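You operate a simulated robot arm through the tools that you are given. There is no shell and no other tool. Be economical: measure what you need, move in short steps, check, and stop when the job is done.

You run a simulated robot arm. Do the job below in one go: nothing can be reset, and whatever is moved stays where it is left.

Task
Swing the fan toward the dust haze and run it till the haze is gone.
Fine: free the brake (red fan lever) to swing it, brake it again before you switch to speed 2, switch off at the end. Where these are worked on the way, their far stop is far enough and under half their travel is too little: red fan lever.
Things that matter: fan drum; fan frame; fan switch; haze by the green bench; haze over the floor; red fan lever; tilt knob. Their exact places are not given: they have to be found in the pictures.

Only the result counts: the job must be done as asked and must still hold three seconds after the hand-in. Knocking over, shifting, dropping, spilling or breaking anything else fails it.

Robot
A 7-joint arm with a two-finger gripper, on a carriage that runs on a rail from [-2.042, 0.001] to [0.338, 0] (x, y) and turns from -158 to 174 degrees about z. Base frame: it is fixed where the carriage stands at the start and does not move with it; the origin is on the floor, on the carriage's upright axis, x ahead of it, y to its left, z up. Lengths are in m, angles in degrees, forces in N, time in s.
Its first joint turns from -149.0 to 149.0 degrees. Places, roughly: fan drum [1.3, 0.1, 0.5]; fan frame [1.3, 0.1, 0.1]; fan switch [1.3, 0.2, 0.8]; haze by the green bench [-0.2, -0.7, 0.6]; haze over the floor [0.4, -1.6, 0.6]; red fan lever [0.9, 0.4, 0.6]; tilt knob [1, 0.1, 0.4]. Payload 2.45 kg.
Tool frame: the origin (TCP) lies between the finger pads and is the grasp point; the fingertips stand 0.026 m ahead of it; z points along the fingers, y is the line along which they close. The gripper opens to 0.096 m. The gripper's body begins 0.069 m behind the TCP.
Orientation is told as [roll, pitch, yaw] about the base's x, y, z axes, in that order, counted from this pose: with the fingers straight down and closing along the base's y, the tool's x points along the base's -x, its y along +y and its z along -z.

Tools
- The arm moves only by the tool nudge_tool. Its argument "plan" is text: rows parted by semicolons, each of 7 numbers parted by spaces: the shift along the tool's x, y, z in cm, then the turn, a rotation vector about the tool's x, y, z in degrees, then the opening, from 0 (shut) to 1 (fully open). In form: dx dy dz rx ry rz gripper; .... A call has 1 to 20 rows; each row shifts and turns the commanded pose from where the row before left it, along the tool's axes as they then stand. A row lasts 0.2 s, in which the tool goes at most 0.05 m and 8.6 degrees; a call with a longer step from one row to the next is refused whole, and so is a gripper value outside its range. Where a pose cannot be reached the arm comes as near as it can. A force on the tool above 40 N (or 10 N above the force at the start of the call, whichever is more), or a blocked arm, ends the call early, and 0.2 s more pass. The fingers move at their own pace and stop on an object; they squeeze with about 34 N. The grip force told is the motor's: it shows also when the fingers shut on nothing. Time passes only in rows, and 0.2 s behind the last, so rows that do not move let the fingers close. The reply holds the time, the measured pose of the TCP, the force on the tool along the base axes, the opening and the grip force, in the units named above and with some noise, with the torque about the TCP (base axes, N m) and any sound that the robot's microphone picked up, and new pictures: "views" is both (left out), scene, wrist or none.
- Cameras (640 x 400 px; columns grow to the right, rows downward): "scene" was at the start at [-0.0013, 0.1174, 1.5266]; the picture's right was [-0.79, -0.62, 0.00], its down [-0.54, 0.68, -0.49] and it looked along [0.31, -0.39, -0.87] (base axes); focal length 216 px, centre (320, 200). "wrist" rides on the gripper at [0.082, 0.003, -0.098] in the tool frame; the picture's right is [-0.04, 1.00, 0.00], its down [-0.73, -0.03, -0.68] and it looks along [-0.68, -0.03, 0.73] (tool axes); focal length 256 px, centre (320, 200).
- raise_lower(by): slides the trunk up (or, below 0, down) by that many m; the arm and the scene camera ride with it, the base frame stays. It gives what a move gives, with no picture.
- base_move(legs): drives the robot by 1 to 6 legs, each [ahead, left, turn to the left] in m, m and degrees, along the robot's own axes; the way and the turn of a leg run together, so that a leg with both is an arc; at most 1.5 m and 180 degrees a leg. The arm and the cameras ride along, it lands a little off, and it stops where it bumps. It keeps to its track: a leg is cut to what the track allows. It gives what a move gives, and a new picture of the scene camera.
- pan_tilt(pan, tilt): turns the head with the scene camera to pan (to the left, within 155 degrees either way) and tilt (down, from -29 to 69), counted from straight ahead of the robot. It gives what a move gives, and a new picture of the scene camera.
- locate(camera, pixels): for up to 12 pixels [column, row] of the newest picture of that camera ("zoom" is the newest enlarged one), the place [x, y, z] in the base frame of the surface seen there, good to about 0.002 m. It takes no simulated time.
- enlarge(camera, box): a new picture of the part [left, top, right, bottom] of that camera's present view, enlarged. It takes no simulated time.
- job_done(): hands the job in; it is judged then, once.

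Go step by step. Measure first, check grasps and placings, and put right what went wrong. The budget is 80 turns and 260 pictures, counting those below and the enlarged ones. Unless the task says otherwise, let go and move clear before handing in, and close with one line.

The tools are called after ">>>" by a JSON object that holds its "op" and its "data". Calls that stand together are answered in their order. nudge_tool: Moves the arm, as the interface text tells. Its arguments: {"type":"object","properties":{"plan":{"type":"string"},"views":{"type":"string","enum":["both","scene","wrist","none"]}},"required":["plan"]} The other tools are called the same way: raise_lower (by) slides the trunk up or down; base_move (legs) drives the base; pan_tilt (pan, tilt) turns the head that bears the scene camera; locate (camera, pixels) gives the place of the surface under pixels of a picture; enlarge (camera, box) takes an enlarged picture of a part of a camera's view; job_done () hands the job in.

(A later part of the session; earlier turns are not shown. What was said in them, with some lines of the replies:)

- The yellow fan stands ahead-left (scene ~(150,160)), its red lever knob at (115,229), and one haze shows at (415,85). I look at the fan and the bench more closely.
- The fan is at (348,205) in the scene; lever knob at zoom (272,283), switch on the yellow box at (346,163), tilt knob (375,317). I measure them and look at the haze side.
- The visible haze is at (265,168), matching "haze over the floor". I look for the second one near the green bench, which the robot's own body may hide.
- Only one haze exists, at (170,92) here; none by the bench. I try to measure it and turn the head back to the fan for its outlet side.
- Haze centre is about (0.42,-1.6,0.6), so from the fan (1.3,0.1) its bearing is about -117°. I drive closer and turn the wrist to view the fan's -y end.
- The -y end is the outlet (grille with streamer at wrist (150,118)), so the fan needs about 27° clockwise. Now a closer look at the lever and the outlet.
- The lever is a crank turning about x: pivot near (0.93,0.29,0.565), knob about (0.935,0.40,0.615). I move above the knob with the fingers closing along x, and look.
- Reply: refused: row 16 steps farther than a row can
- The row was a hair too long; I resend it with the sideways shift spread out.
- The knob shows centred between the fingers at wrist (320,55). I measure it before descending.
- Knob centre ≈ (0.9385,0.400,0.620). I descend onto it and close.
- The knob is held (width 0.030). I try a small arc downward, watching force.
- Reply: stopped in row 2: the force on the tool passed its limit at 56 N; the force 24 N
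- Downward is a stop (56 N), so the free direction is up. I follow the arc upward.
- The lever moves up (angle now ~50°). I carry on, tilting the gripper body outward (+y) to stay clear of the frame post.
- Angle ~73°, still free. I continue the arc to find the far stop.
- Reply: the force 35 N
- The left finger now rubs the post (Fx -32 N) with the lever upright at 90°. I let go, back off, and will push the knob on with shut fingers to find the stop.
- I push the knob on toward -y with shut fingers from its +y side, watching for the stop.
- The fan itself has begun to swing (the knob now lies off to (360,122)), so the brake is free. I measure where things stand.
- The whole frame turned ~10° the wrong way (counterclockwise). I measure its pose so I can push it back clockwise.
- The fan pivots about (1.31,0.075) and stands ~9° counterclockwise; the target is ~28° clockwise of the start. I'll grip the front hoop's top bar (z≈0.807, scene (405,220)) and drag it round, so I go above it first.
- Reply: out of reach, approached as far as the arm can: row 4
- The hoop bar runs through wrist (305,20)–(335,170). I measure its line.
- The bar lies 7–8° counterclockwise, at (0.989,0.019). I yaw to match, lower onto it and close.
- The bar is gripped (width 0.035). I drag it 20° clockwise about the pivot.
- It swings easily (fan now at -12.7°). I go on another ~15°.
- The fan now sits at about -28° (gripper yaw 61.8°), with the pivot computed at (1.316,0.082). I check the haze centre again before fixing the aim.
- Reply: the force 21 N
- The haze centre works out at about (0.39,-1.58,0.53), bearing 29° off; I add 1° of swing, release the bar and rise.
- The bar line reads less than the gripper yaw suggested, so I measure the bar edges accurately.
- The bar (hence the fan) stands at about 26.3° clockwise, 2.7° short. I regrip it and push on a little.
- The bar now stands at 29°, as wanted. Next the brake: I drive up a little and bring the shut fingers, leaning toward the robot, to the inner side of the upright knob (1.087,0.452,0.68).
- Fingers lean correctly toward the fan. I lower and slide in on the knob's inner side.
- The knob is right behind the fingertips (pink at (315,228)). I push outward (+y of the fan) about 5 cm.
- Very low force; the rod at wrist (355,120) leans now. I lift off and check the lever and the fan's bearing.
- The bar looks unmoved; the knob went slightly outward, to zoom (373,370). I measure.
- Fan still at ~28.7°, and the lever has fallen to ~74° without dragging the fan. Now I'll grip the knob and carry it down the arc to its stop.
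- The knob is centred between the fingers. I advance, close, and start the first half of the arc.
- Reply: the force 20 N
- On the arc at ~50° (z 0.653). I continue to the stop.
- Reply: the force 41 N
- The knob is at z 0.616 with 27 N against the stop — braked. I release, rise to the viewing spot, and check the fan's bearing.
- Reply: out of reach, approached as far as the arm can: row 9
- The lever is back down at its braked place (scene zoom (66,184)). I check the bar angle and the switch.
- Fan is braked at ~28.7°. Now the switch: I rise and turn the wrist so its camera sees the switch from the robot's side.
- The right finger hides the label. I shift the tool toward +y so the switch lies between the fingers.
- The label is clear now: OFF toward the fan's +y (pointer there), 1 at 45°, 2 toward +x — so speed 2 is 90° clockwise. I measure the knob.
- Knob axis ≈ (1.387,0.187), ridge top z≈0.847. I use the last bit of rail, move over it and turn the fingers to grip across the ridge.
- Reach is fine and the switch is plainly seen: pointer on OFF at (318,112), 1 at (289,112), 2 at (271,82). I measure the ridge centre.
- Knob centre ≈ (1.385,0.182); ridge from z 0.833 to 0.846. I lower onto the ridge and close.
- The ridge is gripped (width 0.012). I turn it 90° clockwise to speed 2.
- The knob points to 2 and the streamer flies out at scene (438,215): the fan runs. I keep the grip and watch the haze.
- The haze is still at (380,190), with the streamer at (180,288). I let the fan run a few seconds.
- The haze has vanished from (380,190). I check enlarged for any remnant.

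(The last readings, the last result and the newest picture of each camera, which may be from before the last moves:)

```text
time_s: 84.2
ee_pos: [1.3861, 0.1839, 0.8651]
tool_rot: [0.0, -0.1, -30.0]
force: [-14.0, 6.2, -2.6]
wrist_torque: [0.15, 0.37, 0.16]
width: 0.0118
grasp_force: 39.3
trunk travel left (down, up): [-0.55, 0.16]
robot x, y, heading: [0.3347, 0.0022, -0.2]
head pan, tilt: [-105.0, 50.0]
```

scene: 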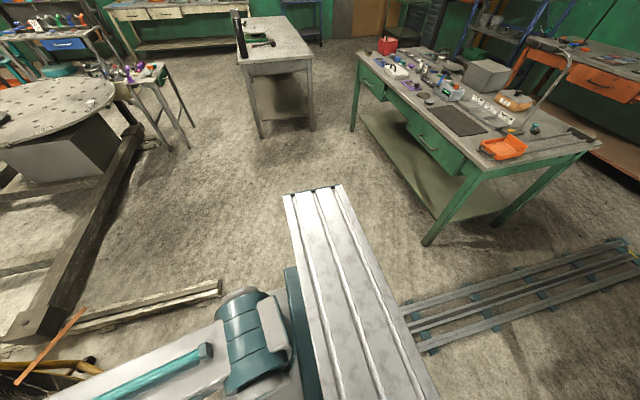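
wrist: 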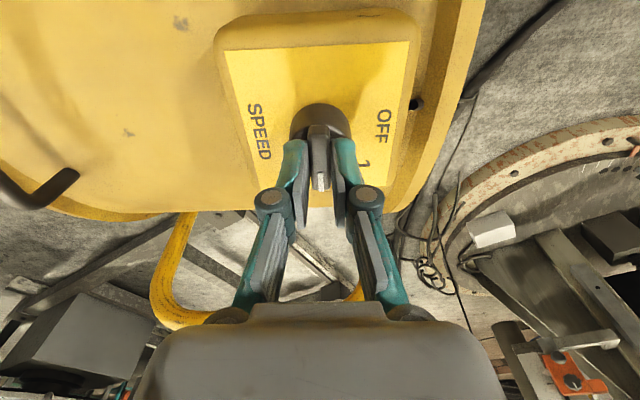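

No haze anywhere. I turn the switch back 91° to OFF, release and rise.

>>> {"op": "nudge_tool", "data": {"plan": "0 0 0 0 0 -8.5 0;0 0 0 0 0 -8.5 0;0 0 0 0 0 -8.5 0;0 0 0 0 0 -8.5 0;0 0 0 0 0 -8.5 0;0 0 0 0 0 -8.5 0;0 0 0 0 0 -8.5 0;0 0 0 0 0 -8.5 0;0 0 0 0 0 -8.5 0;0 0 0 0 0 -8.5 0;0 0 0 0 0 -6.5 0;0 0 0 0 0 0 0;0 0 0 0 0 0 0.5;0 0 0 0 0 0 0.5;0 0 -4 0 0 0 0.5;0 0 -4 0 0 0 0.5;0 0 0 0 0 0 0.5", "views": "wrist"}}

>>> {"op": "enlarge", "data": {"camera": "wrist", "box": [240, 10, 400, 150]}}

>>> {"op": "pan_tilt", "data": {"pan": 5, "tilt": 45}}

```text
time_s: 87.8
ee_pos: [1.3868, 0.1836, 0.9455]
tool_rot: [-0.1, 0.0, 61.5]
force: [-0.7, -0.7, -0.6]
wrist_torque: [-0.02, -0.02, 0.0]
width: 0.0482
grasp_force: 0.1
trunk travel left (down, up): [-0.55, 0.16]
robot x, y, heading: [0.3314, -0.0012, 0.0]
head pan, tilt: [-105.0, 50.0]
```

wrist: 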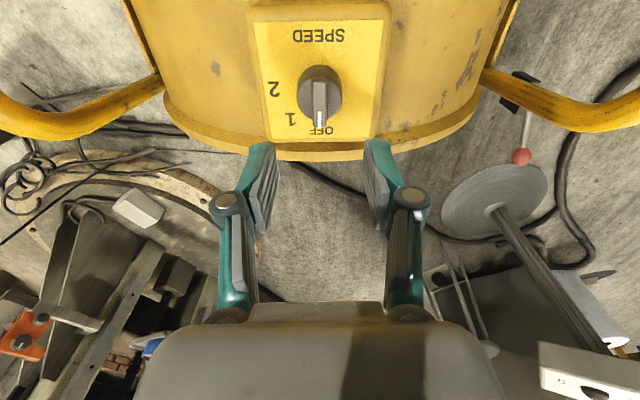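

```text
2.86 times, centred on (320, 80) of wrist
```

zoom: 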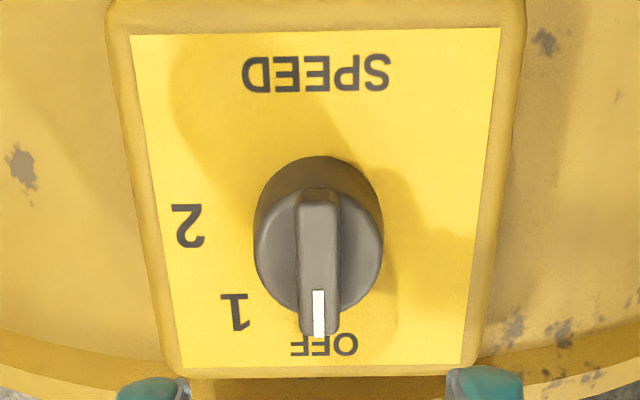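

```text
time_s: 89.7
ee_pos: [1.3857, 0.1816, 0.946]
tool_rot: [-0.1, 0.0, 61.5]
force: [-0.9, 0.2, 0.7]
wrist_torque: [-0.03, -0.02, 0.01]
width: 0.0478
grasp_force: 0.0
trunk travel left (down, up): [-0.55, 0.16]
robot x, y, heading: [0.3377, 0.001, -0.2]
head pan, tilt: [5.0, 45.0]
```

scene: 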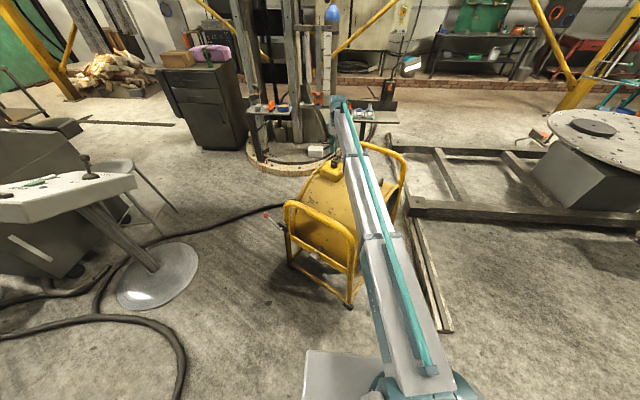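

The pointer is back on OFF, the streamer is down and the lever is still in its braked place. I move clear and take a last look where the haze was.

>>> {"op": "nudge_tool", "data": {"plan": "0 0 -5 0 0 0 0.5;0 5 -1 0 0 0 0.5;0 5 0 0 0 0 0.5;0 5 0 0 0 0 0.5;0 5 0 0 0 0 0.5", "views": "none"}}

>>> {"op": "pan_tilt", "data": {"pan": -60, "tilt": 35}}

```text
refused: row 2 steps farther than a row can; nothing moved
```

```text
time_s: 91.0
ee_pos: [1.3861, 0.1836, 0.9445]
tool_rot: [-0.1, -0.1, 61.5]
force: [0.3, -0.4, -0.6]
wrist_torque: [0.0, 0.01, -0.01]
width: 0.048
grasp_force: 0.1
trunk travel left (down, up): [-0.55, 0.16]
robot x, y, heading: [0.3366, -0.0022, 0.1]
head pan, tilt: [-60.0, 35.0]
```

scene: 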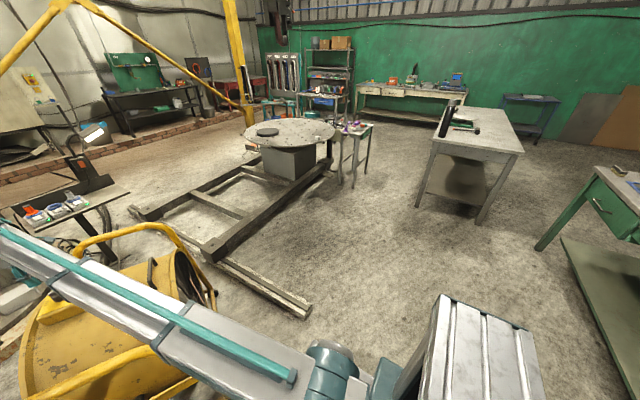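

The haze is gone and the streamer hangs still. I back the tool away with shorter rows.

>>> {"op": "nudge_tool", "data": {"plan": "0 0 -4.5 0 0 0 0.5;0 0 -3 0 0 0 0.5;0 4.5 0 0 0 0 0.5;0 4.5 0 0 0 0 0.5;0 4.5 0 0 0 0 0.5;0 0 0 0 0 0 0.5", "views": "wrist"}}

```text
time_s: 92.4
ee_pos: [1.2674, 0.2479, 1.0171]
tool_rot: [-0.2, 0.0, 61.5]
force: [0.3, 0.0, 1.0]
wrist_torque: [0.0, 0.01, 0.03]
width: 0.048
grasp_force: 0.1
trunk travel left (down, up): [-0.55, 0.16]
robot x, y, heading: [0.3352, 0.0024, 0.2]
head pan, tilt: [-60.0, 35.0]
```

wrist: 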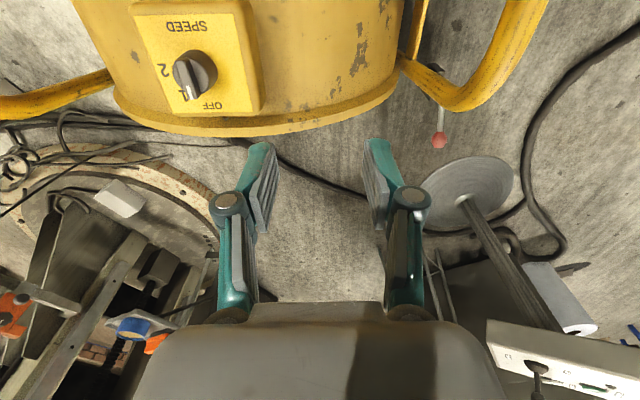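

The knob reads OFF (seen from straight above earlier), the brake is on, the haze is gone and the tool is clear, so I hand in.

>>> {"op": "job_done", "data": {}}

```text
The job is handed in.
```

The haze over the floor is gone, and I've handed the job in. I freed the brake, swung the fan about 29° clockwise toward the haze, and braked it again. I then ran it at speed 2 for about six seconds and switched it off. No haze showed by the green bench at any point. The first push on the lever swung the fan about 8° the wrong way, and I corrected that before braking.
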